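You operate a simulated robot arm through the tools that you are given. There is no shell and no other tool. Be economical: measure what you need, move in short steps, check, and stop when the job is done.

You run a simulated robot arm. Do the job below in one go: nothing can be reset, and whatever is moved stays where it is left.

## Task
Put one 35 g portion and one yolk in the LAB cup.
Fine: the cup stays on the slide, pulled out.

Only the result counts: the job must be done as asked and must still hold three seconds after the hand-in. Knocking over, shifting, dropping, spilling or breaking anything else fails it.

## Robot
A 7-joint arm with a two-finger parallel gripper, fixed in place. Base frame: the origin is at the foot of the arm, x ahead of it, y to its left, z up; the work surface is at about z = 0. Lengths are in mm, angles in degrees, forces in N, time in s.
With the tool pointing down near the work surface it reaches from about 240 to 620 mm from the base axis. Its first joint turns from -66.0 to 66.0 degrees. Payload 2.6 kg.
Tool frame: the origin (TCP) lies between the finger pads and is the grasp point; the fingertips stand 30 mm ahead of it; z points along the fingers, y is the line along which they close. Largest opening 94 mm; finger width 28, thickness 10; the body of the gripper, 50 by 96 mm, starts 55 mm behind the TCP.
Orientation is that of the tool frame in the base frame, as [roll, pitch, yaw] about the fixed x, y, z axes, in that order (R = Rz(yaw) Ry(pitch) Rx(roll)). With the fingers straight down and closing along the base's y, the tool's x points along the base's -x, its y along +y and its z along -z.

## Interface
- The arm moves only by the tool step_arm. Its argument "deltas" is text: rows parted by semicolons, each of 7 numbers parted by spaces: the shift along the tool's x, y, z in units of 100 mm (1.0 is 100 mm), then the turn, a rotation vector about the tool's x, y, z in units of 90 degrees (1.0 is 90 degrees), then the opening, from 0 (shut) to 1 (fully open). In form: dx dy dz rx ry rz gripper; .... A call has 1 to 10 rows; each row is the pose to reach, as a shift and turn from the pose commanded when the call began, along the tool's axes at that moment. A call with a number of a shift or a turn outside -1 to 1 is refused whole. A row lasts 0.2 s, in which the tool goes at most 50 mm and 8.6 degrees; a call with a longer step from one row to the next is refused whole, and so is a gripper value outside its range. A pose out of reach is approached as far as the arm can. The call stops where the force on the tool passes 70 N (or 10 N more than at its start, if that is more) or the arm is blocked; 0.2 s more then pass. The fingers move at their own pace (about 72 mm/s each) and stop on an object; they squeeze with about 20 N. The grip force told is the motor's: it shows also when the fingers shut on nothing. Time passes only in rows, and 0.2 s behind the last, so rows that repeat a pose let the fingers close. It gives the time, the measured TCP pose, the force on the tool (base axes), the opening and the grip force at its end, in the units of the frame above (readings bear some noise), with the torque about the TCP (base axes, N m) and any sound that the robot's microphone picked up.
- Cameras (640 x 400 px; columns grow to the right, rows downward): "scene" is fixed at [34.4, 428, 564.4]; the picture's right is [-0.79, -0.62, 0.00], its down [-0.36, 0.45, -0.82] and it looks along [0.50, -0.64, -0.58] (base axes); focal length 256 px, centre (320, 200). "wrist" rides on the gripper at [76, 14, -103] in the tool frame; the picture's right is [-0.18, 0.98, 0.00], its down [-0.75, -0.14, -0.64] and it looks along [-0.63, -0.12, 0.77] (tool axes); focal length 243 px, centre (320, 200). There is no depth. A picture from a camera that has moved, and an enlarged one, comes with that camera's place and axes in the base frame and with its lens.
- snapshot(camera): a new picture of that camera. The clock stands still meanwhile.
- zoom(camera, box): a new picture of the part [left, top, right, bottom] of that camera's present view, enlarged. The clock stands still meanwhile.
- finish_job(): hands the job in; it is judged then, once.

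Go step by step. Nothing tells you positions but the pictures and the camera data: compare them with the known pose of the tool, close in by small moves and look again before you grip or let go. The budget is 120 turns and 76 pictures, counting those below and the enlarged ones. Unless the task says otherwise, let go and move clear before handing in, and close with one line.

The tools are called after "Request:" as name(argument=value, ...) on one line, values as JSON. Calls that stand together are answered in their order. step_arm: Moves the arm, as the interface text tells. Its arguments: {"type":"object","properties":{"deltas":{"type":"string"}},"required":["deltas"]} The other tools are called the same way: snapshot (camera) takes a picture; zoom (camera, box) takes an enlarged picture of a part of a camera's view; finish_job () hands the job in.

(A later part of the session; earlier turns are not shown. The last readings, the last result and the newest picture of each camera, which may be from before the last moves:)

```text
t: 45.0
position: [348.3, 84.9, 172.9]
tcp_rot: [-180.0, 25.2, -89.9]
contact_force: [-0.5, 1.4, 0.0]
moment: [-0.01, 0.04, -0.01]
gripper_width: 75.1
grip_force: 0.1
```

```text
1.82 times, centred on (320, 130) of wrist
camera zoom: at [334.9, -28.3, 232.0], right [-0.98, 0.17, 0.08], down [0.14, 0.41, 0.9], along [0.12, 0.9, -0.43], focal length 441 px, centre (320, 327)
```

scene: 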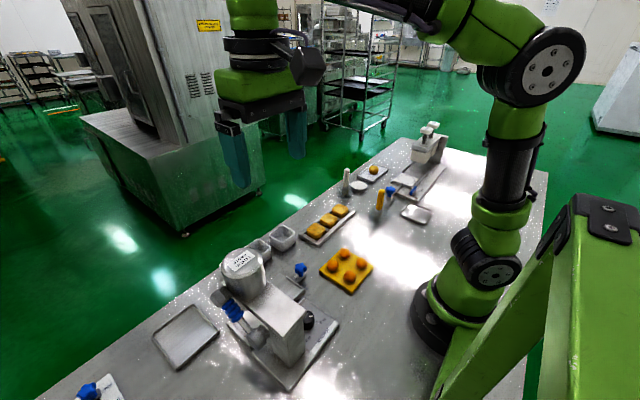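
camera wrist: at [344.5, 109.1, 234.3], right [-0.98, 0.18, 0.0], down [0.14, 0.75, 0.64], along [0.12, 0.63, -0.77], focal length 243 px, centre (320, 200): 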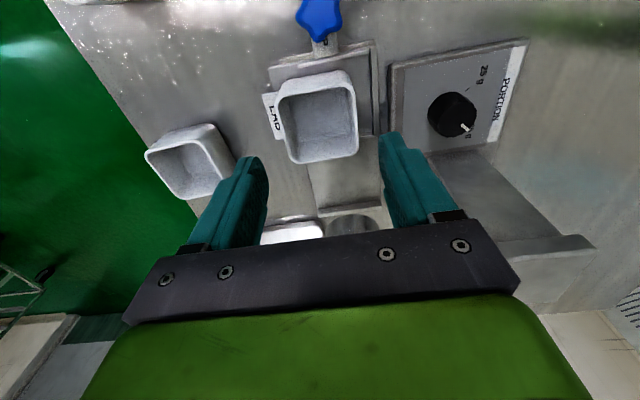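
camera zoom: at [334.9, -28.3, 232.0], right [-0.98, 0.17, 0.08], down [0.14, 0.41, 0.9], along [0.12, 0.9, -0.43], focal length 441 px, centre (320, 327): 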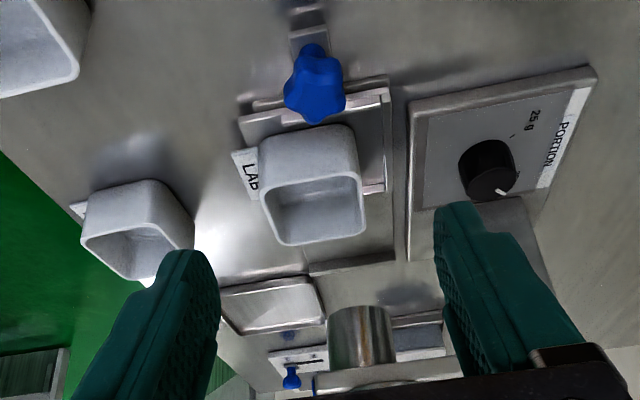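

Request:
step_arm(deltas="0.15 0.02 0.25 0 0 0 0.7; 0.29 0.02 0.5 0 0 0 0.65; 0.29 0.02 0.75 0 0 0 0.65; 0.29 0.02 0.75 0 0 0 0.65")

Request:
zoom(camera="wrist", box=[180, 40, 460, 240])

Request:
zoom(camera="scene", box=[260, 220, 360, 300])

```text
t: 46.0
position: [346.6, 90.9, 93.0]
tcp_rot: [-180.0, 25.1, -90.0]
contact_force: [0.0, 0.2, 0.6]
moment: [-0.04, 0.01, 0.02]
gripper_width: 61.2
grip_force: 0.0
```

```text
2.00 times, centred on (320, 140) of wrist
camera zoom: at [333.8, -21.7, 151.8], right [-0.98, 0.17, 0.08], down [0.14, 0.41, 0.9], along [0.12, 0.9, -0.43], focal length 485 px, centre (320, 320)
```

zoom: 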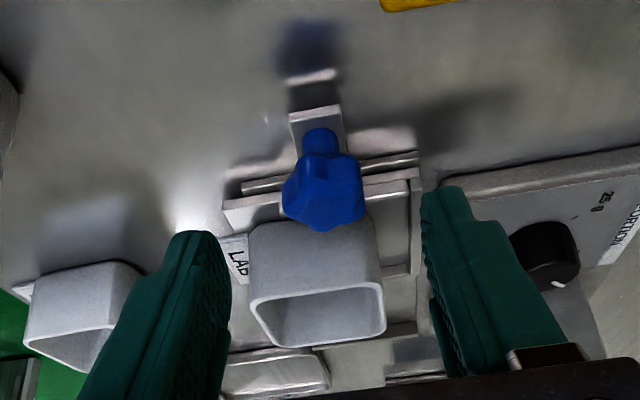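

```text
5.00 times, centred on (310, 260) of scene
camera zoom: at [34.4, 428.0, 564.4], right [-0.79, -0.62, 0.0], down [-0.36, 0.45, -0.82], along [0.5, -0.64, -0.58], focal length 1281 px, centre (370, -100)
```

zoom: 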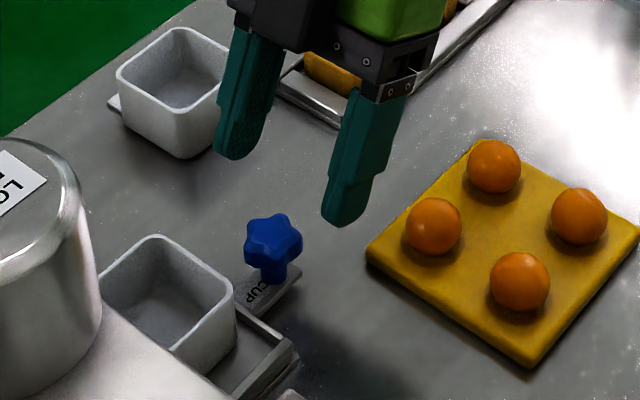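

Request:
step_arm(deltas="0 0 0.2 0 0 0 0.65; 0 0 0.35 0 0 0 0.65; 0 0 0.46 0 0 0 0.65; 0 0 0.46 0 0 0 0.65")

Request:
zoom(camera="wrist", box=[180, 40, 460, 240])

```text
t: 47.0
position: [348.4, 108.6, 51.9]
tcp_rot: [180.0, 25.2, -90.0]
contact_force: [-0.3, -0.3, -0.2]
moment: [0.0, -0.01, 0.03]
gripper_width: 61.0
grip_force: 0.1
```

```text
2.00 times, centred on (320, 140) of wrist
camera zoom: at [334.1, -3.7, 111.1], right [-0.98, 0.17, 0.08], down [0.14, 0.41, 0.9], along [0.12, 0.9, -0.43], focal length 485 px, centre (320, 320)
```

zoom: 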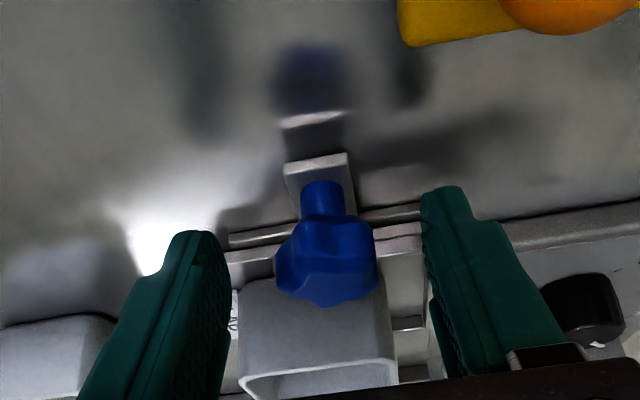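

Request:
step_arm(deltas="0 0 0 0 0 0 0.4; 0 0 0 0 0 0 0.2; 0 0 0 0 0 0 0.1; 0 0 0 0 0 0 0.1; 0 0 0 0 0 0 0.1")

Request:
step_arm(deltas="-0.045 0 0.021 0 0 0 0.1; -0.136 0 0.063 0 0 0 0.1; -0.226 0 0.106 0 0 0 0.1; -0.317 0 0.148 0 0 0 0.1; -0.408 0 0.19 0 0 0 0.1; -0.408 0 0.19 0 0 0 0.1")

Request:
zoom(camera="scene", box=[200, 210, 360, 330])

```text
t: 48.2
position: [344.6, 111.0, 49.6]
tcp_rot: [179.6, 25.1, -90.0]
contact_force: [-23.1, -0.1, 7.6]
moment: [0.06, 0.08, 0.19]
gripper_width: 27.9
grip_force: 44.5
```

```text
t: 49.6
position: [344.4, 155.9, 50.8]
tcp_rot: [179.5, 25.0, -90.2]
contact_force: [-22.5, 0.1, 6.4]
moment: [0.71, 0.18, 0.08]
gripper_width: 28.0
grip_force: 45.4
```

```text
3.33 times, centred on (280, 270) of scene
camera zoom: at [34.4, 427.9, 564.4], right [-0.79, -0.62, 0.0], down [-0.36, 0.45, -0.82], along [0.5, -0.64, -0.58], focal length 854 px, centre (453, -33)
```

zoom: 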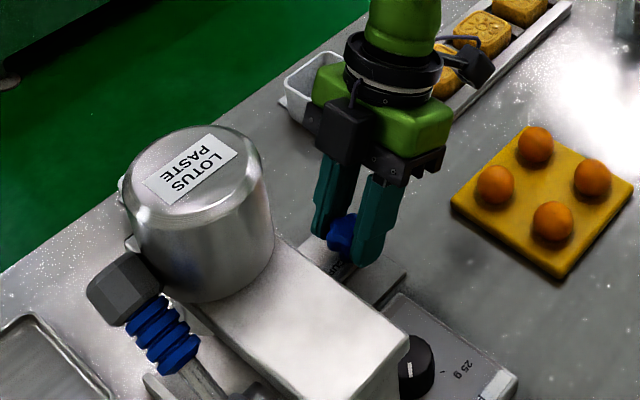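

Request:
step_arm(deltas="-0.045 0.02 0.021 0 0 0 0.1; -0.136 0.03 0.063 0 0 0 0.1; -0.226 0.03 0.106 0 0 0 0.1; -0.272 0.03 0.127 0 0 0 0.1; -0.317 0.03 0.148 0 0 0 0.1; -0.362 0.03 0.169 0 0 0 0.1; -0.408 0.03 0.19 0 0 0 0.1; -0.453 0.03 0.2115 0 0 0 0.1; -0.453 0.03 0.2115 0 0 0 0.1")

Request:
zoom(camera="wrist", box=[180, 40, 460, 260])

```text
t: 51.6
position: [344.1, 200.8, 51.8]
tcp_rot: [-180.0, 24.8, -90.2]
contact_force: [-10.3, -39.9, 10.0]
moment: [-0.52, 0.02, 0.36]
gripper_width: 28.2
grip_force: 45.1
```

```text
1.82 times, centred on (320, 150) of wrist
camera zoom: at [331.2, 89.3, 111.6], right [-0.98, 0.17, 0.08], down [0.14, 0.41, 0.9], along [0.12, 0.89, -0.43], focal length 441 px, centre (320, 291)
```

zoom: 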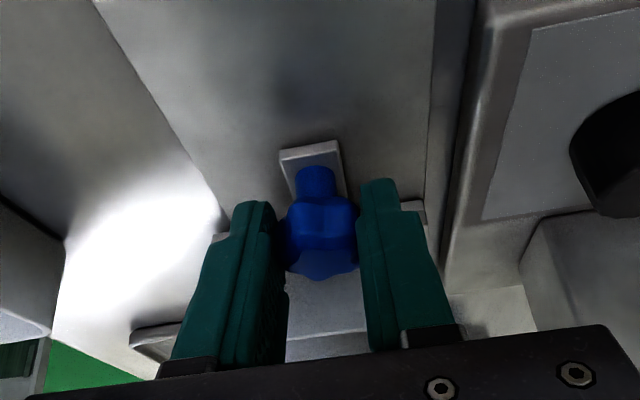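

The slide has reached its end stop (90 mm of travel, y force rising). I'll release and back away along the tool axis.

Request:
step_arm(deltas="0.02 0 -0.01 0 0 0 0.1; 0.03 0 -0.014 0 0 0 0.5; 0.03 0 -0.014 0 0 0 0.55; 0.03 0 -0.014 0 0 0 0.55; 0.03 0 -0.2 0 0 0 0.6; 0.03 0 -0.6 0 0 0 0.6; 0.03 0 -1 0 0 0 0.6; 0.03 0 -1 0 0 0 0.6")

Request:
snapshot(camera="wrist")

Request:
zoom(camera="scene", box=[200, 230, 360, 390])

```text
t: 53.4
position: [342.0, 156.0, 140.8]
tcp_rot: [-180.0, 25.0, -89.9]
contact_force: [-0.5, 0.3, 0.1]
moment: [0.0, -0.01, 0.0]
gripper_width: 56.2
grip_force: 0.1
```

```text
30 pictures are left
camera wrist: at [329.9, 43.7, 200.4], right [-0.98, 0.17, 0.08], down [0.14, 0.41, 0.9], along [0.12, 0.9, -0.43], focal length 243 px, centre (320, 200)
```

wrist: 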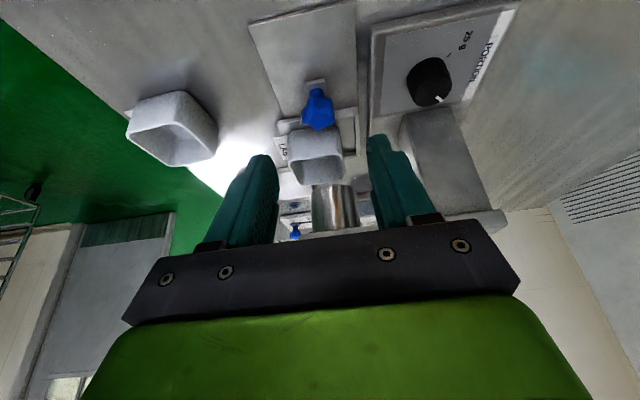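

```text
2.50 times, centred on (280, 310) of scene
camera zoom: at [34.4, 428.0, 564.4], right [-0.79, -0.62, 0.0], down [-0.36, 0.45, -0.82], along [0.5, -0.64, -0.58], focal length 641 px, centre (420, -75)
```

zoom: 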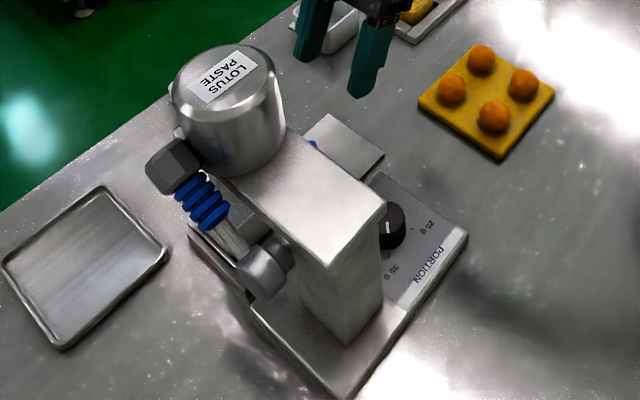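

The cup sits under the nozzle. The lever runs from its hub at (254, 320, 121) up to its end at (333, 326, 173), so I'll lift, level, close and turn to yaw +90 to push it down from above.

Request:
step_arm(deltas="-0.15 0 -0.3 0 0 0 0.5; -0.3 0 -0.65 0 0.07 0 0.3; -0.46 0 -0.99 0 0.14 0 0.1; -0.46 0 -0.99 0 0.21 0 0; -0.46 0 -0.99 0 0.278 0 0; -0.46 0 -0.99 0 0.278 0 0")

Request:
step_arm(deltas="0 0.05 -0.05 0 0 0.095 0; 0 0.1 -0.1 0 0 0.19 0; 0 0.15 -0.15 0 0 0.285 0; 0 0.2 -0.2 0 0 0.38 0; 0 0.2 -0.25 0 0 0.475 0; 0 0.2 -0.3 0 0 0.57 0; 0 0.2 -0.3 0 0 0.665 0; 0 0.2 -0.3 0 0 0.76 0; 0 0.2 -0.3 0 0 0.855 0; 0 0.2 -0.3 0 0 0.95 0")

```text
t: 54.8
position: [343.5, 160.1, 249.7]
tcp_rot: [-180.0, 0.1, -90.0]
contact_force: [0.8, 0.7, 0.6]
moment: [-0.03, -0.01, -0.03]
gripper_width: 0.3
grip_force: 20.0
```

```text
t: 57.0
position: [324.2, 159.5, 279.7]
tcp_rot: [-180.0, -0.1, -175.6]
contact_force: [0.8, 0.5, -0.7]
moment: [0.0, 0.0, -0.01]
gripper_width: 0.0
grip_force: 20.1
```

Request:
step_arm(deltas="0 0.1 0 0 0 0.095 0; 0 0.2 0 0 0 0.19 0; 0 0.3 0 0 0 0.285 0; 0 0.4 0 0 0 0.38 0; 0 0.5 0 0 0 0.475 0; 0 0.6 0 0 0 0.57 0; 0 0.7 0 0 0 0.665 0; 0 0.8 0 0 0 0.76 0; 0 0.9 0 0 0 0.855 0; 0 1 0 0 0 0.94 0")

```text
t: 59.2
position: [314.7, 259.5, 278.9]
tcp_rot: [179.9, 0.0, 99.7]
contact_force: [-0.2, 0.4, -0.3]
moment: [-0.01, -0.02, 0.02]
gripper_width: 0.1
grip_force: 19.7
```

Request:
step_arm(deltas="0.3 0.05 0 0 0 0.05 0; 0.6 0.1 0 0 0 0.108 0; 0.79 0.144 0 0 0 0.108 0; 0.79 0.144 0 0 0 0.108 0")

Request:
step_arm(deltas="0 0 0 0 -0.075 0 0; 0 0 0 0 -0.15 0 0; 0 0 0 0 -0.222 0 0; 0 0 0 0 -0.222 0 0")

Request:
snapshot(camera="wrist")

Request:
snapshot(camera="scene")

```text
t: 60.2
position: [317.0, 338.6, 278.6]
tcp_rot: [-180.0, -0.1, 90.1]
contact_force: [-0.3, -0.6, -0.3]
moment: [-0.02, 0.01, -0.02]
gripper_width: 0.0
grip_force: 19.7
```

```text
t: 61.2
position: [316.4, 339.2, 279.5]
tcp_rot: [180.0, 19.9, 90.1]
contact_force: [-0.4, 0.5, -0.4]
moment: [0.01, 0.02, 0.0]
gripper_width: 0.1
grip_force: 20.3
```

```text
28 pictures are left
camera wrist: at [331.6, 445.9, 349.0], right [0.98, -0.17, 0.06], down [-0.14, -0.49, 0.86], along [-0.11, -0.86, -0.5], focal length 243 px, centre (320, 200)
```

wrist: 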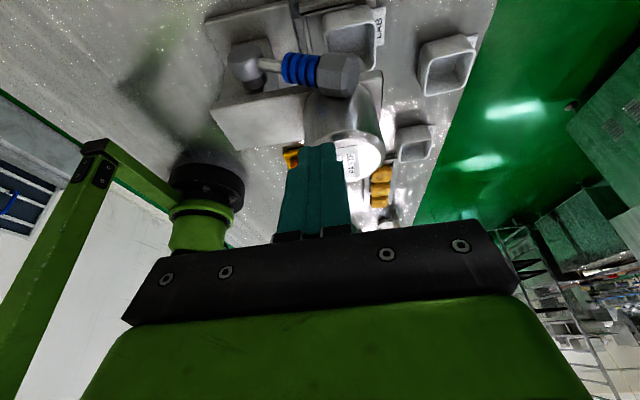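

```text
27 pictures are left
```

scene: 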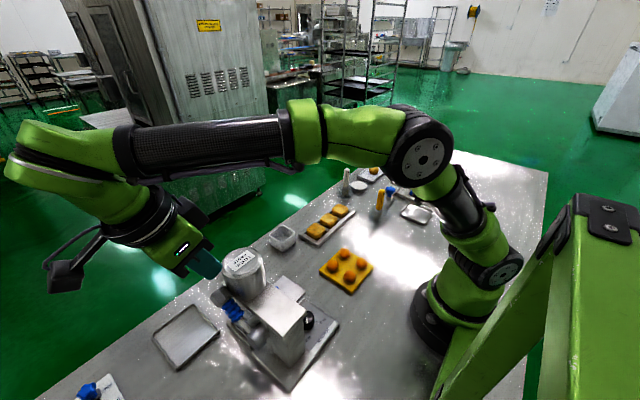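

The geometry checks out. I'll descend with closed fingers onto the blue grip.

Request:
step_arm(deltas="0.137 0 0.376 0 0 0 0; 0.24 0 0.658 0 0 0 0; 0.24 0 0.658 0 0 0 0")

Request:
zoom(camera="scene", box=[150, 200, 350, 360])

```text
t: 62.0
position: [315.5, 338.2, 208.9]
tcp_rot: [-180.0, 19.9, 90.2]
contact_force: [0.4, 0.1, -0.7]
moment: [0.03, -0.01, -0.01]
gripper_width: 0.1
grip_force: 20.0
```

```text
2.50 times, centred on (250, 280) of scene
camera zoom: at [34.4, 428.0, 564.4], right [-0.79, -0.62, 0.0], down [-0.36, 0.45, -0.82], along [0.5, -0.64, -0.58], focal length 641 px, centre (495, 0)
```

zoom: 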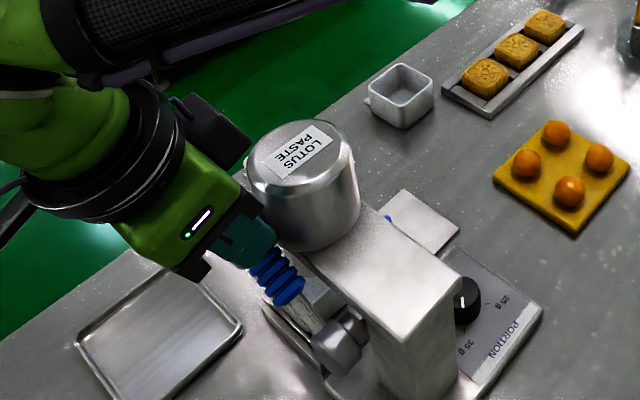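

Request:
step_arm(deltas="0.034 0 0.094 0 0 0 0; 0.068 0.04 0.188 0 0 0 0; 0.085 0.06 0.235 0 0 0 0; 0.103 0.08 0.282 0 0 0 0; 0.12 0.09 0.329 0 0 0 0; 0.137 0.1 0.376 0 0 0 0; 0.15 0.105 0.414 0 0 0 0; 0.164 0.105 0.451 0 0 0 0; 0.164 0.105 0.451 0 0 0 0")

Request:
zoom(camera="scene", box=[150, 200, 350, 360])

```text
t: 64.0
position: [327.0, 339.8, 162.4]
tcp_rot: [180.0, 19.9, 90.2]
contact_force: [-0.8, -0.3, 3.5]
moment: [-0.06, -0.05, -0.04]
gripper_width: 0.0
grip_force: 20.2
```

```text
2.50 times, centred on (250, 280) of scene
camera zoom: at [34.4, 427.9, 564.4], right [-0.79, -0.62, 0.0], down [-0.36, 0.45, -0.82], along [0.5, -0.64, -0.58], focal length 641 px, centre (495, 0)
```

zoom: 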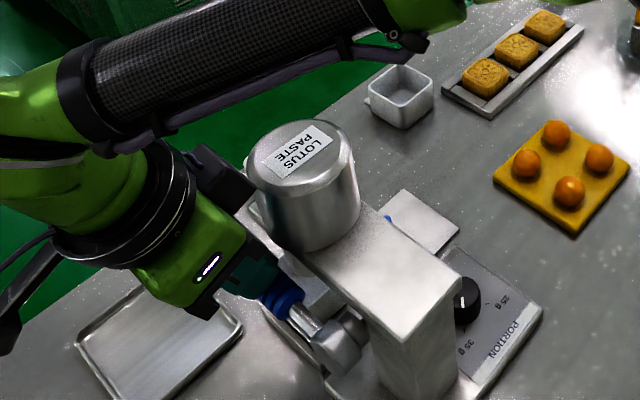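

Request:
step_arm(deltas="0.027 -0.01 0.075 0 0 0 0; 0.055 -0.02 0.15 0 0 0 0; 0.085 -0.04 0.235 0 0 0 0; 0.113 -0.08 0.31 0 0 0 0; 0.137 -0.12 0.376 0 0 0 0; 0.161 -0.17 0.442 0 0 0 0; 0.161 -0.17 0.442 0 0 0 0; 0.161 -0.17 0.442 0 0 0 0")

Request:
zoom(camera="scene", box=[150, 200, 350, 360])

```text
t: 65.2
position: [324.3, 339.3, 137.3]
tcp_rot: [178.2, 19.3, 89.4]
contact_force: [-1.4, -1.4, 14.4]
moment: [-0.21, 0.15, 0.03]
gripper_width: 0.0
grip_force: 20.0
stopped in row 5: the force on the tool passed its limit at 77 N (the readings are from after the stop); the commanded pose is now the measured one
```

```text
2.50 times, centred on (250, 280) of scene
camera zoom: at [34.4, 427.9, 564.4], right [-0.79, -0.62, 0.0], down [-0.36, 0.45, -0.82], along [0.5, -0.64, -0.58], focal length 641 px, centre (495, 0)
```

zoom: 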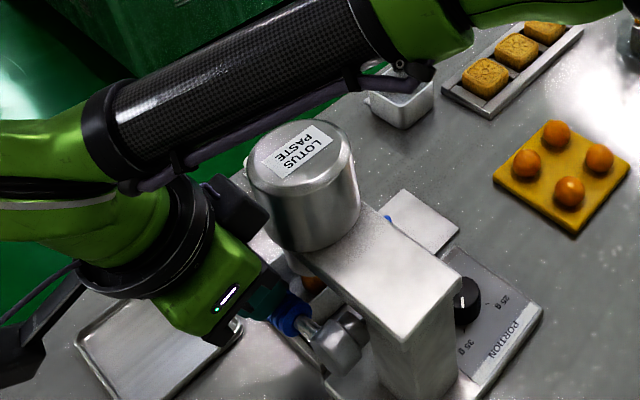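

The lever hit its lower stop and a portion of paste shows in the cup. I'll rise straight up.

Request:
step_arm(deltas="-0.03 0 -0.09 0 0 0 0; -0.1 0 -0.28 0 0 0 0; -0.2 0 -0.56 0 0 0 0; -0.34 0 -0.94 0 0 0 0; -0.34 0 -0.94 0 0 0 0")

Request:
step_arm(deltas="-0.137 0 -0.376 0 0.07 0 0; -0.171 0 -0.47 0 0.14 0 0; -0.171 0 -0.47 0 0.222 0 0; -0.171 0 -0.47 0 0.222 0 0")

Request:
zoom(camera="scene", box=[180, 220, 340, 350])

```text
t: 66.4
position: [321.8, 339.1, 233.4]
tcp_rot: [178.4, 19.4, 89.5]
contact_force: [-0.2, -0.3, -0.9]
moment: [0.03, -0.01, -0.01]
gripper_width: 0.0
grip_force: 19.9
```

```text
t: 67.4
position: [321.6, 339.2, 283.8]
tcp_rot: [178.7, -0.7, 89.9]
contact_force: [-0.1, 0.1, 1.0]
moment: [-0.03, -0.01, 0.01]
gripper_width: 0.1
grip_force: 19.9
```

```text
3.08 times, centred on (260, 285) of scene
camera zoom: at [34.4, 428.0, 564.4], right [-0.79, -0.62, 0.0], down [-0.36, 0.45, -0.82], along [0.5, -0.64, -0.58], focal length 788 px, centre (505, -62)
```

zoom: 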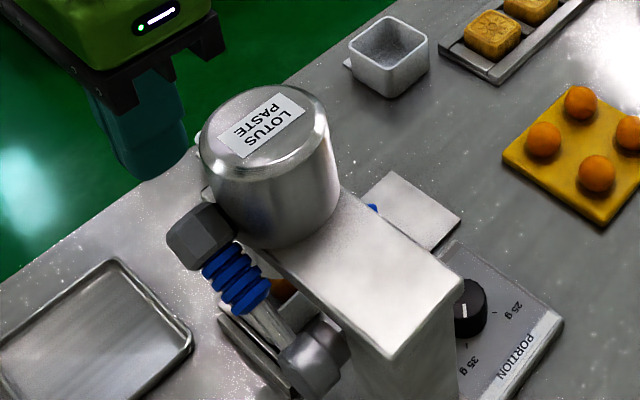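

The lever sprang back. Now I'll return with yaw -90 and the 25° tilt to pull the slide out.

Request:
step_arm(deltas="-0.1 0 0 0 0 -0.095 0; -0.2 0 0 0 0 -0.19 0; -0.3 0 0 0 0 -0.285 0; -0.4 0 0 0 0 -0.38 0; -0.5 0 0 0 0 -0.475 0; -0.6 0 0 0 0 -0.57 0; -0.7 0 0 0 0 -0.665 0; -0.8 0 0 0 0 -0.76 0; -0.9 0 0 0 0 -0.855 0; -1 0 0 0 0 -0.95 0")

Request:
step_arm(deltas="0 -0.1 0 0 0 -0.095 0; 0 -0.2 0 0 0 -0.19 0; 0 -0.3 0 0 0 -0.285 0; 0 -0.4 0 0 0 -0.38 0; 0 -0.5 0 0 0 -0.475 0.1; 0 -0.6 0 0 0 -0.57 0.2; 0 -0.7 0 0 0 -0.665 0.3; 0 -0.8 0 0 0 -0.76 0.4; 0 -0.9 0 0 0 -0.855 0.5; 0 -1 0 0 0 -0.95 0.6")

```text
t: 69.6
position: [319.8, 238.6, 284.2]
tcp_rot: [179.3, 1.5, 175.6]
contact_force: [0.3, 0.3, -0.2]
moment: [0.02, 0.01, -0.04]
gripper_width: 0.0
grip_force: 20.9
```

```text
t: 71.8
position: [313.0, 138.4, 281.6]
tcp_rot: [-178.6, 0.9, -98.9]
contact_force: [0.3, -0.3, 0.0]
moment: [0.01, -0.03, 0.0]
gripper_width: 56.4
grip_force: 0.1
```

Request:
step_arm(deltas="-0.06 -0.07 0.1 -0.0156 -0.06 -0.05 0.6; -0.12 -0.14 0.2 -0.0156 -0.13 -0.075 0.6; -0.2 -0.2 0.3 -0.0156 -0.2 -0.099 0.6; -0.246 -0.275 0.5 -0.0156 -0.268 -0.099 0.6; -0.246 -0.275 0.8 -0.0156 -0.268 -0.099 0.6; -0.246 -0.275 0.8 -0.0156 -0.268 -0.099 0.6")

Request:
snapshot(camera="wrist")

```text
t: 73.2
position: [345.7, 160.3, 203.0]
tcp_rot: [-177.8, 24.6, -89.2]
contact_force: [0.1, -0.2, -0.1]
moment: [0.0, 0.0, 0.01]
gripper_width: 56.5
grip_force: 0.0
```

```text
22 pictures are left
camera wrist: at [330.9, 47.4, 263.1], right [-0.98, 0.17, 0.04], down [0.11, 0.42, 0.9], along [0.13, 0.89, -0.43], focal length 243 px, centre (320, 200)
```

wrist: 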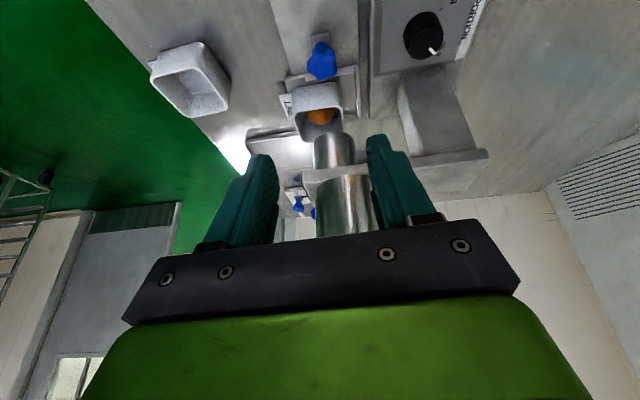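

Request:
step_arm(deltas="0.13 0.01 0.3 -0.024 0 0 0.6; 0.262 0.01 0.6 -0.024 0 0 0.6; 0.262 0.014 0.9 -0.024 0 0 0.6; 0.262 0.014 0.9 -0.024 0 0 0.6")

Request:
zoom(camera="wrist", box=[180, 20, 460, 240])

```text
t: 74.2
position: [347.2, 172.5, 109.6]
tcp_rot: [179.8, 24.7, -89.2]
contact_force: [-0.6, 0.0, -0.2]
moment: [-0.01, -0.04, 0.02]
gripper_width: 56.4
grip_force: 0.1
```

```text
1.82 times, centred on (320, 130) of wrist
camera zoom: at [336.6, 61.1, 170.9], right [-0.99, 0.15, 0.08], down [0.14, 0.42, 0.9], along [0.1, 0.9, -0.43], focal length 441 px, centre (320, 327)
```

zoom: 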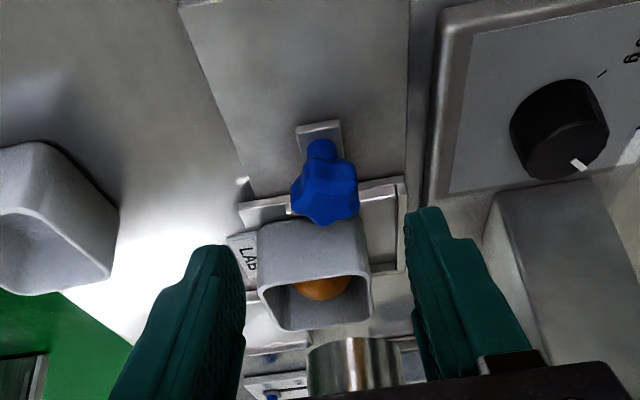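

Request:
step_arm(deltas="-0.01 0.03 0.25 0 0 0 0.6; -0.01 0.03 0.5 0 0 0 0.6; -0.015 0.03 0.65 0 0 0 0.6; -0.015 0.03 0.65 0 0 0 0.6; -0.015 0.03 0.65 0 0 0 0.3; -0.015 0.03 0.65 0 0 0 0.1; -0.015 0.03 0.65 0 0 0 0.1; -0.015 0.03 0.65 0 0 0 0.1")

```text
t: 76.0
position: [345.7, 201.0, 52.9]
tcp_rot: [-180.0, 24.7, -89.3]
contact_force: [0.9, 0.7, -3.4]
moment: [0.22, -0.07, -0.1]
gripper_width: 27.9
grip_force: 45.3
```

Star gripped. Pulling the slide out slowly toward -y.

Request:
step_arm(deltas="0.055 0 -0.025 0 0 0 0.1; 0.136 0 -0.062 0 0 0 0.1; 0.227 0 -0.104 0 0 0 0.1; 0.318 0 -0.146 0 0 0 0.1; 0.409 0 -0.187 0 0 0 0.1; 0.5 0 -0.229 0 0 0 0.1; 0.591 0 -0.27 0 0 0 0.1; 0.682 0 -0.312 0 0 0 0.1; 0.755 0 -0.345 0 0 0 0.1; 0.81 0 -0.37 0 0 0 0.1")

Request:
zoom(camera="wrist", box=[180, 20, 460, 240])

```text
t: 78.2
position: [345.6, 113.7, 54.3]
tcp_rot: [179.9, 24.7, -89.2]
contact_force: [-4.4, -1.0, 9.3]
moment: [0.04, 0.04, -0.22]
gripper_width: 28.2
grip_force: 45.1
```

```text
1.82 times, centred on (320, 130) of wrist
camera zoom: at [333.8, 0.0, 113.4], right [-0.99, 0.15, 0.08], down [0.14, 0.42, 0.9], along [0.1, 0.9, -0.43], focal length 441 px, centre (320, 327)
```

zoom: 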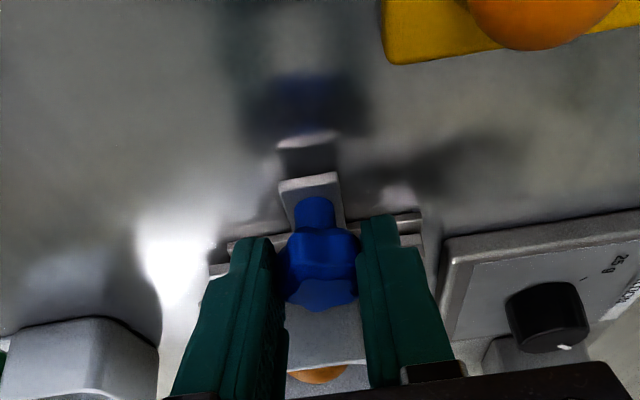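

Request:
step_arm(deltas="0.02 0 -0.01 0 0 0 0.1; 0.04 0 -0.02 0 0 0 0.1; 0.055 0 -0.025 0 0 0 0.1; 0.055 0 -0.025 0 0 0 0.1")

```text
t: 79.2
position: [346.3, 109.4, 53.2]
tcp_rot: [180.0, 24.9, -89.0]
contact_force: [3.0, 27.8, -6.4]
moment: [0.31, -0.11, -0.24]
gripper_width: 28.0
grip_force: 44.9
```

The slide is fully out at its stop. I'll release and back off along the tool axis.

Request:
step_arm(deltas="-0.015 0 0.007 0 0 0 0.1; -0.015 0 0.007 0 0 0 0.5; -0.015 0 0.007 0 0 0 0.6; -0.015 0 0.007 0 0 0 0.6; -0.015 0 -0.2 0 0 0 0.6; -0.015 0 -0.6 0 0 0 0.6; -0.015 0 -1 0 0 0 0.6; -0.015 0 -1 0 0 0 0.6")

Request:
snapshot(camera="wrist")

Request:
zoom(camera="scene", box=[250, 210, 390, 310])

```text
t: 81.0
position: [346.2, 67.3, 145.6]
tcp_rot: [180.0, 24.6, -89.2]
contact_force: [-0.2, -0.4, -0.1]
moment: [-0.02, -0.02, 0.0]
gripper_width: 56.3
grip_force: 0.0
```

```text
19 pictures are left
camera wrist: at [335.2, -45.7, 205.5], right [-0.99, 0.15, 0.08], down [0.14, 0.42, 0.9], along [0.1, 0.9, -0.43], focal length 243 px, centre (320, 200)
```

wrist: 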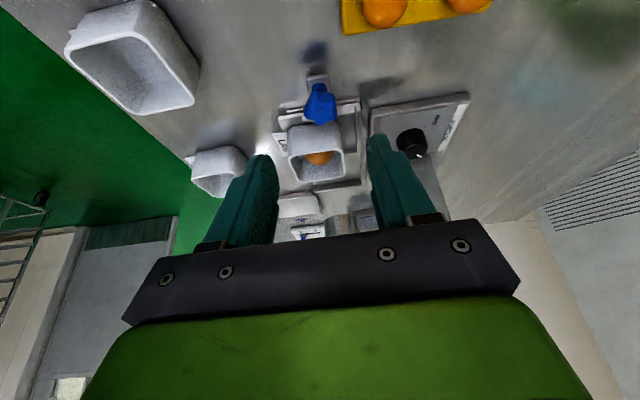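

```text
4.00 times, centred on (320, 260) of scene
camera zoom: at [34.4, 428.0, 564.4], right [-0.79, -0.62, 0.0], down [-0.36, 0.45, -0.82], along [0.5, -0.64, -0.58], focal length 1025 px, centre (320, -40)
```

zoom: 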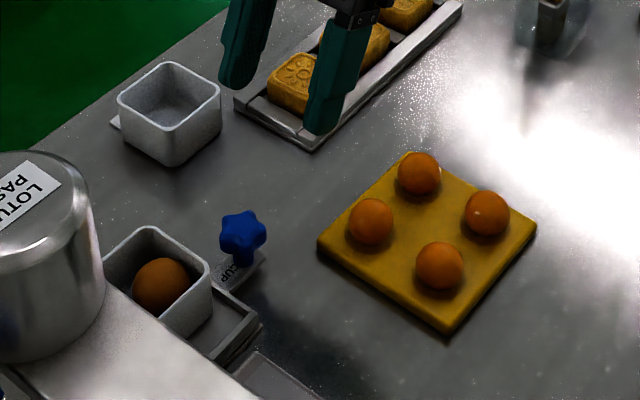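

The slide is out with one portion in the cup. I'll level the tool and look into the cup to plan the yolk placement.

Request:
step_arm(deltas="-0.1 0 -0.25 0 0.07 0 0.6; -0.2 0 -0.5 0 0.14 0 0.6; -0.3 0 -0.7 0 0.21 0 0.6; -0.3 0 -0.7 0 0.274 0 0.6; -0.3 0 -0.7 0 0.274 0 0.6")

Request:
snapshot(camera="wrist")

```text
t: 82.2
position: [345.9, 63.1, 220.1]
tcp_rot: [180.0, -0.2, -89.3]
contact_force: [0.6, -0.1, 0.7]
moment: [0.0, 0.0, -0.02]
gripper_width: 56.8
grip_force: 0.1
```

```text
17 pictures are left
camera wrist: at [333.4, -12.2, 322.3], right [-0.99, 0.17, 0.0], down [0.13, 0.76, 0.64], along [0.11, 0.63, -0.77], focal length 243 px, centre (320, 200)
```

wrist: 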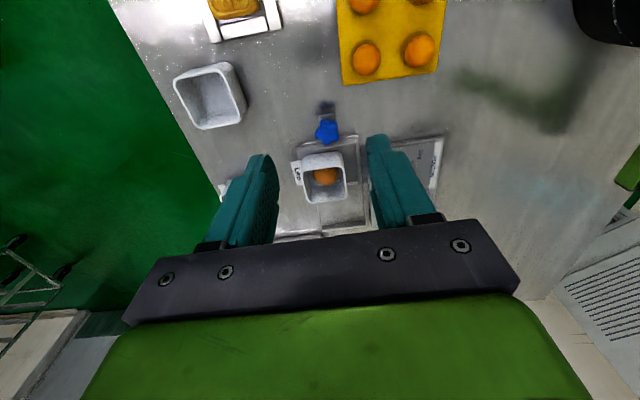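

Request:
zoom(camera="wrist", box=[280, 100, 380, 220])

Request:
zoom(camera="wrist", box=[320, 0, 460, 100])

```text
3.33 times, centred on (330, 160) of wrist
camera zoom: at [333.4, -12.2, 322.3], right [-0.99, 0.17, 0.0], down [0.13, 0.76, 0.64], along [0.11, 0.63, -0.77], focal length 809 px, centre (287, 333)
```

zoom: 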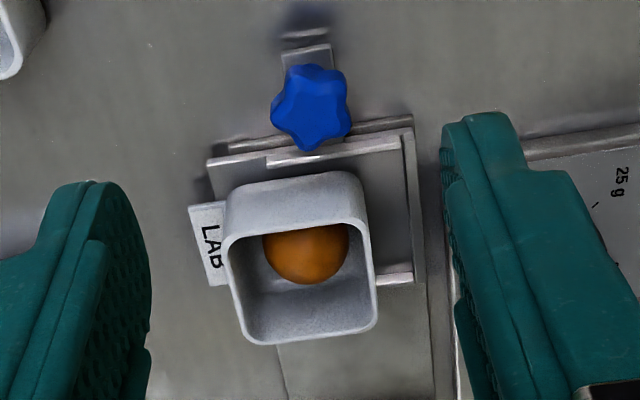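

```text
4.00 times, centred on (390, 50) of wrist
camera zoom: at [333.4, -12.2, 322.3], right [-0.99, 0.17, 0.0], down [0.13, 0.76, 0.64], along [0.11, 0.63, -0.77], focal length 970 px, centre (40, 800)
```

zoom: 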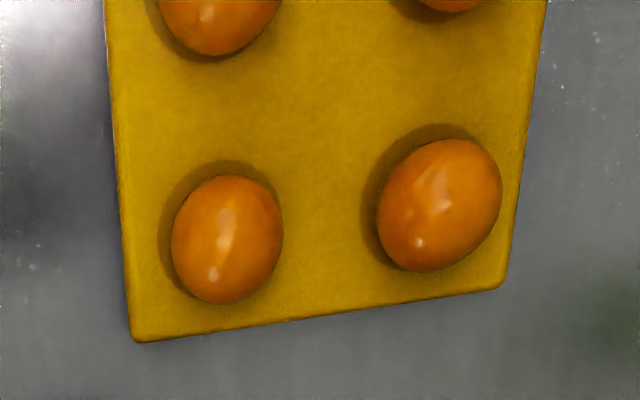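

The portion is a ball of about 37 mm resting against the cup's -y wall. To make room for a yolk I'll nudge it toward the -x side with one finger inside the cup, so I'm positioning above first.

Request:
step_arm(deltas="-0.2 -0.15 0 0 0 0 0.5; -0.5 -0.35 0 0 0 0 0.425; -0.8 -0.575 0.1 0 0 0 0.425; -0.95 -0.575 0.4 0 0 0 0.425; -0.95 -0.575 0.4 0 0 0 0.425")

Request:
step_arm(deltas="-0.19 0 0.2 0 0 0 0.425; -0.19 0 0.6 0 0 0 0.425; -0.19 0 0.82 0 0 0 0.425; -0.19 0 0.82 0 0 0 0.425")

Request:
zoom(camera="wrist", box=[200, 40, 440, 240])

```text
t: 83.4
position: [402.1, 160.6, 178.6]
tcp_rot: [-180.0, 0.0, -89.1]
contact_force: [0.0, 0.2, -0.3]
moment: [0.0, 0.01, -0.01]
gripper_width: 39.9
grip_force: 0.0
```

```text
t: 84.4
position: [400.1, 180.2, 96.7]
tcp_rot: [179.9, 0.0, -89.2]
contact_force: [-0.2, -0.1, 0.3]
moment: [0.0, -0.01, 0.01]
gripper_width: 40.1
grip_force: 0.1
```

```text
2.00 times, centred on (320, 140) of wrist
camera zoom: at [388.7, 103.4, 198.5], right [-0.99, 0.17, 0.0], down [0.13, 0.76, 0.64], along [0.11, 0.63, -0.77], focal length 485 px, centre (320, 320)
```

zoom: 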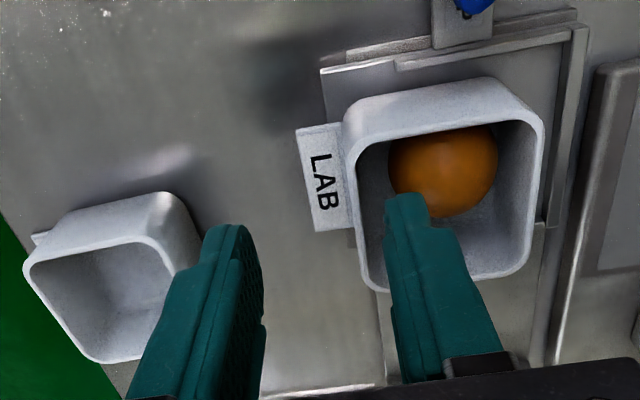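

Request:
step_arm(deltas="0 -0.05 0 0 0 0 0.425; 0 -0.05 0.12 0 0 0 0.425; 0 -0.05 0.23 0 0 0 0.425; 0 -0.04 0.23 0 0 0 0.425; 0 -0.02 0.23 0 0 0 0.425; 0 0 0.23 0 0 0 0.425; 0 0 0.23 0 0 0 0.425")

Request:
zoom(camera="wrist", box=[260, 40, 460, 200])

```text
t: 86.0
position: [401.6, 180.1, 74.8]
tcp_rot: [-179.9, 0.0, -89.2]
contact_force: [-0.6, 0.4, 0.8]
moment: [-0.01, 0.0, -0.01]
gripper_width: 39.7
grip_force: 0.2
```

```text
2.50 times, centred on (360, 120) of wrist
camera zoom: at [389.5, 102.9, 176.6], right [-0.99, 0.17, 0.0], down [0.13, 0.76, 0.64], along [0.11, 0.63, -0.77], focal length 606 px, centre (220, 400)
```

zoom: 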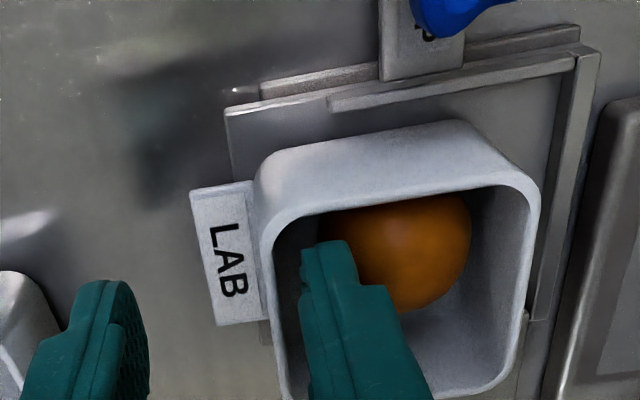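

Request:
step_arm(deltas="0 0.02 0.02 0 0 0 0.425; 0 0.04 0.04 0 0 0 0.425; 0 0.06 0.05 0 0 0 0.425; 0 0.08 0.05 0 0 0 0.425; 0 0.08 0.05 0 0 0 0.425")

Request:
zoom(camera="wrist", box=[260, 40, 460, 200])

```text
t: 87.2
position: [392.6, 179.6, 71.0]
tcp_rot: [-180.0, 0.0, -89.2]
contact_force: [0.6, 0.5, 2.0]
moment: [0.01, -0.01, 0.0]
gripper_width: 39.3
grip_force: 0.1
```

```text
2.50 times, centred on (360, 120) of wrist
camera zoom: at [381.3, 102.0, 171.8], right [-0.99, 0.17, 0.0], down [0.13, 0.76, 0.64], along [0.11, 0.63, -0.77], focal length 606 px, centre (220, 400)
```

zoom: 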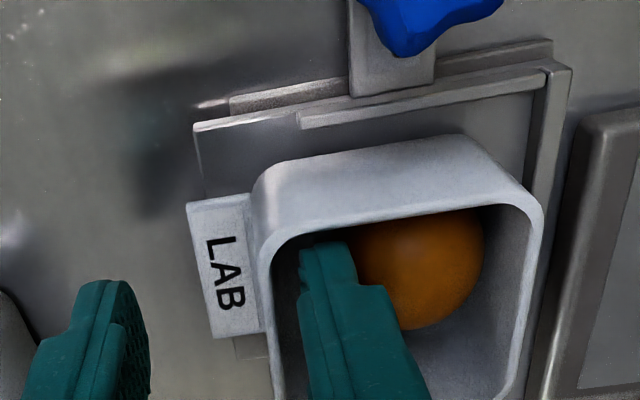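

The ball is seated in the corner and the cup slid a few millimetres with it, still well on the slide. I'll lift out and head for the yolk at about (287, 48).

Request:
step_arm(deltas="0 -0.02 -0.05 0 0 0 0.425; 0 -0.02 -0.4 0 0 0 0.425; 0.2 -0.02 -0.8 0 0 0 0.45; 0.6 0.2 -1 0 0 0 0.5; 1 0.4 -1 0 0 0 0.5; 1 0.4 -1 0 0 0 0.5")

Request:
snapshot(camera="wrist")

```text
t: 88.6
position: [353.7, 75.9, 169.5]
tcp_rot: [179.9, 0.0, -89.2]
contact_force: [-0.1, -0.4, -0.6]
moment: [0.02, 0.03, 0.04]
gripper_width: 47.1
grip_force: 0.0
```

```text
11 pictures are left
camera wrist: at [342.5, 0.3, 271.6], right [-0.99, 0.17, 0.0], down [0.13, 0.76, 0.64], along [0.11, 0.63, -0.77], focal length 243 px, centre (320, 200)
```

wrist: 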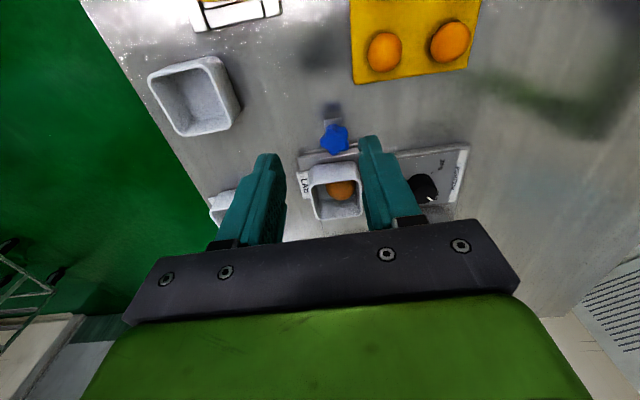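

Request:
step_arm(deltas="0.1 0.25 0 0 0 0 0.5; 0.2 0.5 0.1 0 0 0 0.5; 0.29 0.64 0.4 0 0 0 0.5; 0.29 0.64 0.75 0 0 0 0.5; 0.29 0.64 0.75 0 0 0 0.5")

Request:
zoom(camera="wrist", box=[200, 40, 440, 240])

```text
t: 89.8
position: [292.2, 49.0, 93.0]
tcp_rot: [179.9, 0.0, -89.3]
contact_force: [-0.2, 0.0, -0.2]
moment: [-0.01, 0.03, 0.01]
gripper_width: 47.0
grip_force: 0.0
```

```text
2.00 times, centred on (320, 140) of wrist
camera zoom: at [279.4, -27.9, 196.0], right [-0.99, 0.17, 0.0], down [0.13, 0.76, 0.64], along [0.11, 0.63, -0.77], focal length 485 px, centre (320, 320)
```

zoom: 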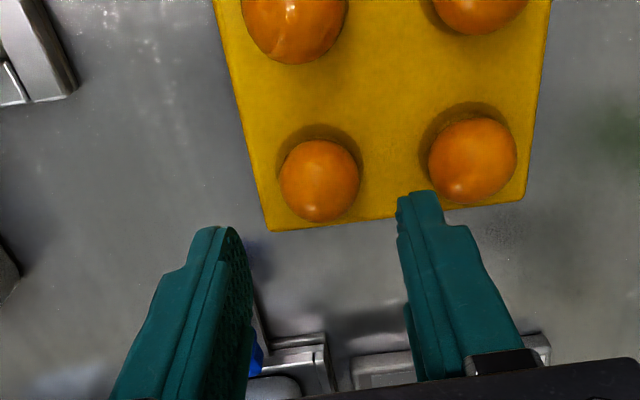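

Request:
step_arm(deltas="0.02 0 0.2 0 0 0 0.5; 0.02 0 0.46 0 0 0 0.5; 0.02 0 0.46 0 0 0 0.5; 0.02 0 0.46 0 0 0 0.4; 0.02 0 0.46 0 0 0 0.3; 0.02 0 0.46 0 0 0 0.27; 0.02 0 0.46 0 0 0 0.27")

Request:
step_arm(deltas="0 0 -0.1 0 0 0 0.27; 0 0 -0.4 0 0 0 0.27; 0 0 -0.8 0 0 0 0.27; 0 0 -0.8 0 0 0 0.27")

Request:
zoom(camera="wrist", box=[200, 40, 440, 240])

```text
t: 91.4
position: [291.9, 47.1, 48.1]
tcp_rot: [-180.0, 0.1, -89.1]
contact_force: [0.6, 0.1, -0.3]
moment: [0.0, -0.03, 0.01]
gripper_width: 26.9
grip_force: 20.2
```

```text
t: 92.4
position: [292.3, 47.3, 130.7]
tcp_rot: [-180.0, 0.0, -89.3]
contact_force: [0.2, 0.3, 0.1]
moment: [0.01, -0.03, -0.03]
gripper_width: 26.3
grip_force: 19.6
```

```text
2.00 times, centred on (320, 140) of wrist
camera zoom: at [280.3, -29.7, 231.8], right [-0.99, 0.17, 0.0], down [0.13, 0.76, 0.64], along [0.11, 0.63, -0.77], focal length 485 px, centre (320, 320)
```

zoom: 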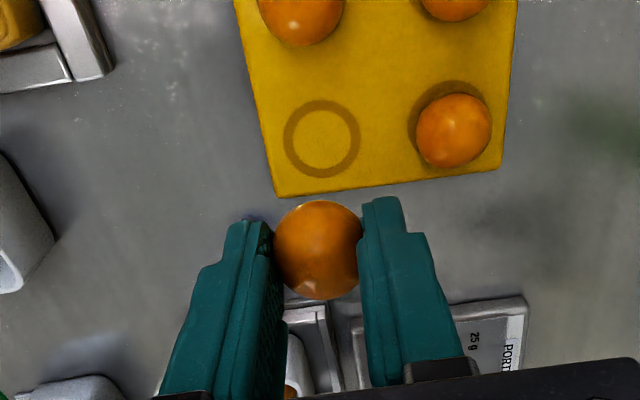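

The yolk is held. I'll carry it toward the cup and take one look at the cup before placing.

Request:
step_arm(deltas="-0.15 -0.15 0 0 0 0 0.27; -0.4 -0.3 0 0 0 0 0.27; -0.65 -0.5 0 0 0 0 0.27; -0.83 -0.68 0 0 0 0 0.27; -0.83 -0.68 0 0 0 0 0.27")

Request:
zoom(camera="wrist", box=[220, 80, 420, 240])

```text
t: 93.6
position: [357.2, 130.7, 129.9]
tcp_rot: [180.0, 0.0, -89.2]
contact_force: [-0.6, 0.3, -1.3]
moment: [0.0, -0.01, 0.02]
gripper_width: 26.8
grip_force: 20.1
```

```text
2.50 times, centred on (320, 160) of wrist
camera zoom: at [344.9, 54.2, 231.2], right [-0.99, 0.17, 0.0], down [0.13, 0.76, 0.64], along [0.11, 0.63, -0.77], focal length 606 px, centre (320, 300)
```

zoom: 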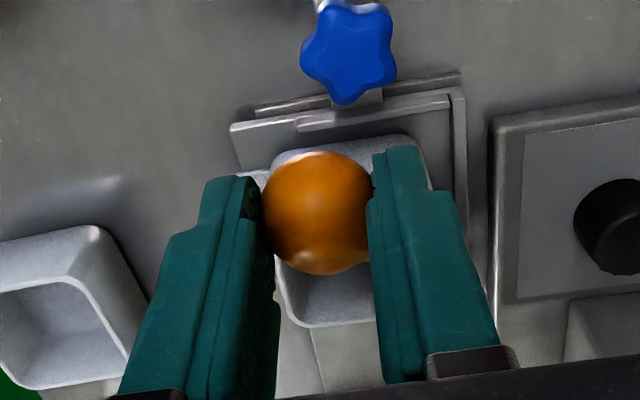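

Request:
step_arm(deltas="-0.1 -0.03 0 0 -0.07 0 0.27; -0.3 -0.06 0 0 -0.133 0 0.27; -0.5 -0.082 0.05 0 -0.133 0 0.27; -0.612 -0.082 0.2 0 -0.133 0 0.27; -0.612 -0.082 0.3 0 -0.133 0 0.27; -0.612 -0.082 0.3 0 -0.133 0 0.27")

Request:
zoom(camera="wrist", box=[220, 80, 420, 240])

```text
t: 95.0
position: [364.3, 191.3, 98.0]
tcp_rot: [-180.0, 12.1, -89.2]
contact_force: [0.1, -0.5, -0.6]
moment: [-0.01, 0.04, 0.02]
gripper_width: 26.9
grip_force: 20.7
```

```text
2.50 times, centred on (320, 160) of wrist
camera zoom: at [353.6, 94.4, 182.4], right [-0.99, 0.17, 0.04], down [0.13, 0.61, 0.78], along [0.11, 0.78, -0.62], focal length 606 px, centre (320, 300)
```

zoom: 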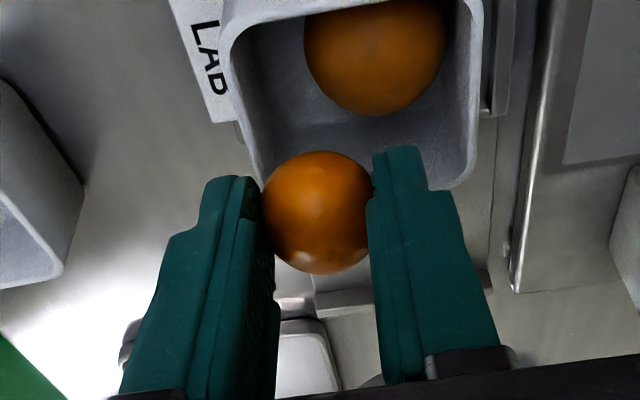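

Request:
step_arm(deltas="0.013 -0.01 0.06 0 0 0 0.27; 0.02 -0.01 0.1 0 0 0 0.27; 0.025 -0.01 0.12 0 0 0 0.27; 0.025 -0.01 0.12 0 0 0 0.27")

Request:
zoom(camera="wrist", box=[220, 80, 420, 240])

```text
t: 96.0
position: [366.6, 191.0, 86.3]
tcp_rot: [180.0, 12.0, -89.2]
contact_force: [0.7, 0.1, 0.4]
moment: [0.02, 0.0, 0.0]
gripper_width: 26.7
grip_force: 19.7
```

```text
2.50 times, centred on (320, 160) of wrist
camera zoom: at [354.8, 94.5, 170.3], right [-0.99, 0.17, 0.04], down [0.13, 0.61, 0.78], along [0.11, 0.78, -0.62], focal length 606 px, centre (320, 300)
```

zoom: 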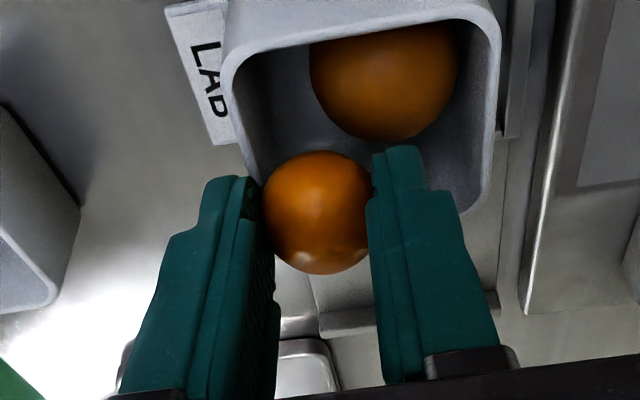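

Request:
step_arm(deltas="0.02 0.02 0 0 0 0 0.27; 0.02 0.02 0.02 0 0 0 0.27; 0.025 0.02 0.035 0 0 0 0.27; 0.025 0.02 0.035 0 0 0 0.27")

```text
t: 97.0
position: [367.4, 191.1, 84.9]
tcp_rot: [-179.7, 12.1, -89.1]
contact_force: [-9.0, -0.7, 38.5]
moment: [-0.31, -0.32, -0.08]
gripper_width: 26.6
grip_force: 19.4
```

Request:
step_arm(deltas="0 0 -0.02 0 0 0 0.27; 0 0 -0.03 0 0 0 0.27; 0 0 -0.03 0 0 0 0.27")

Request:
zoom(camera="wrist", box=[220, 80, 420, 240])

```text
t: 97.8
position: [365.8, 190.2, 85.6]
tcp_rot: [-180.0, 12.1, -89.2]
contact_force: [1.5, 5.0, 12.7]
moment: [0.02, -0.25, 0.1]
gripper_width: 26.8
grip_force: 20.2
```

```text
2.50 times, centred on (320, 160) of wrist
camera zoom: at [353.7, 92.4, 169.2], right [-0.99, 0.17, 0.04], down [0.13, 0.61, 0.78], along [0.11, 0.78, -0.62], focal length 606 px, centre (320, 300)
```

zoom: 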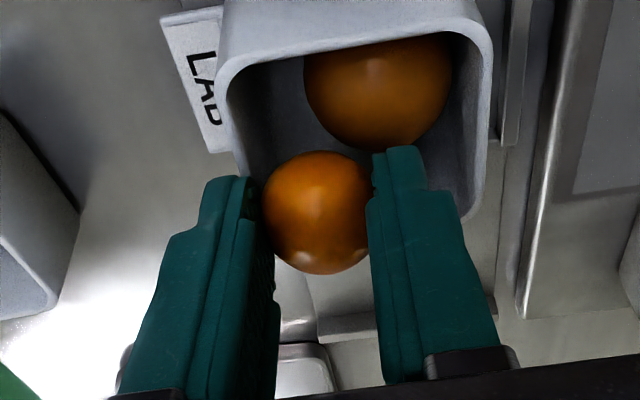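

Request:
step_arm(deltas="0.01 0.01 -0.02 0 0 0 0.27; 0.01 0.01 -0.02 0 0 0 0.27")

```text
t: 98.4
position: [363.6, 187.2, 86.4]
tcp_rot: [179.8, 11.9, -89.4]
contact_force: [-0.3, -0.2, -0.1]
moment: [-0.01, -0.04, -0.02]
gripper_width: 26.9
grip_force: 20.1
```

Request:
step_arm(deltas="-0.015 -0.005 -0.005 0 0 0 0.27; -0.03 -0.01 -0.005 0 0 0 0.27; -0.03 -0.01 -0.005 0 0 0 0.27")

```text
t: 99.2
position: [365.1, 192.1, 88.7]
tcp_rot: [180.0, 12.0, -89.1]
contact_force: [-0.6, 0.0, 0.0]
moment: [-0.02, 0.01, -0.03]
gripper_width: 26.7
grip_force: 19.6
```

Request:
step_arm(deltas="0.005 0 0.02 0 0 0 0.27; 0.005 0 0.02 0 0 0 0.27; 0.005 0 0.02 0 0 0 0.31; 0.005 0 0.02 0 0 0 0.36; 0.005 0 0.02 0 0 0 0.42; 0.005 0 0.02 0 0 0 0.46; 0.005 0 0.02 0 0 0 0.46")

Request:
zoom(camera="wrist", box=[220, 60, 420, 240])

```text
t: 100.8
position: [366.2, 190.7, 86.2]
tcp_rot: [-180.0, 12.1, -89.1]
contact_force: [-0.5, 0.1, -0.2]
moment: [0.03, -0.01, -0.01]
gripper_width: 42.9
grip_force: 0.0
```

```text
2.22 times, centred on (320, 150) of wrist
camera zoom: at [353.3, 94.3, 170.2], right [-0.99, 0.17, 0.04], down [0.13, 0.61, 0.78], along [0.11, 0.78, -0.62], focal length 539 px, centre (320, 311)
```

zoom: 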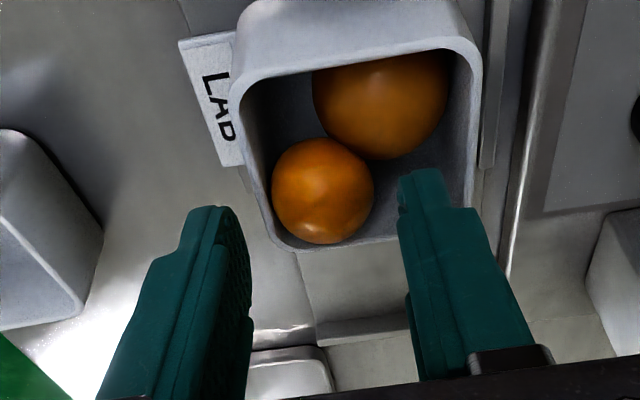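

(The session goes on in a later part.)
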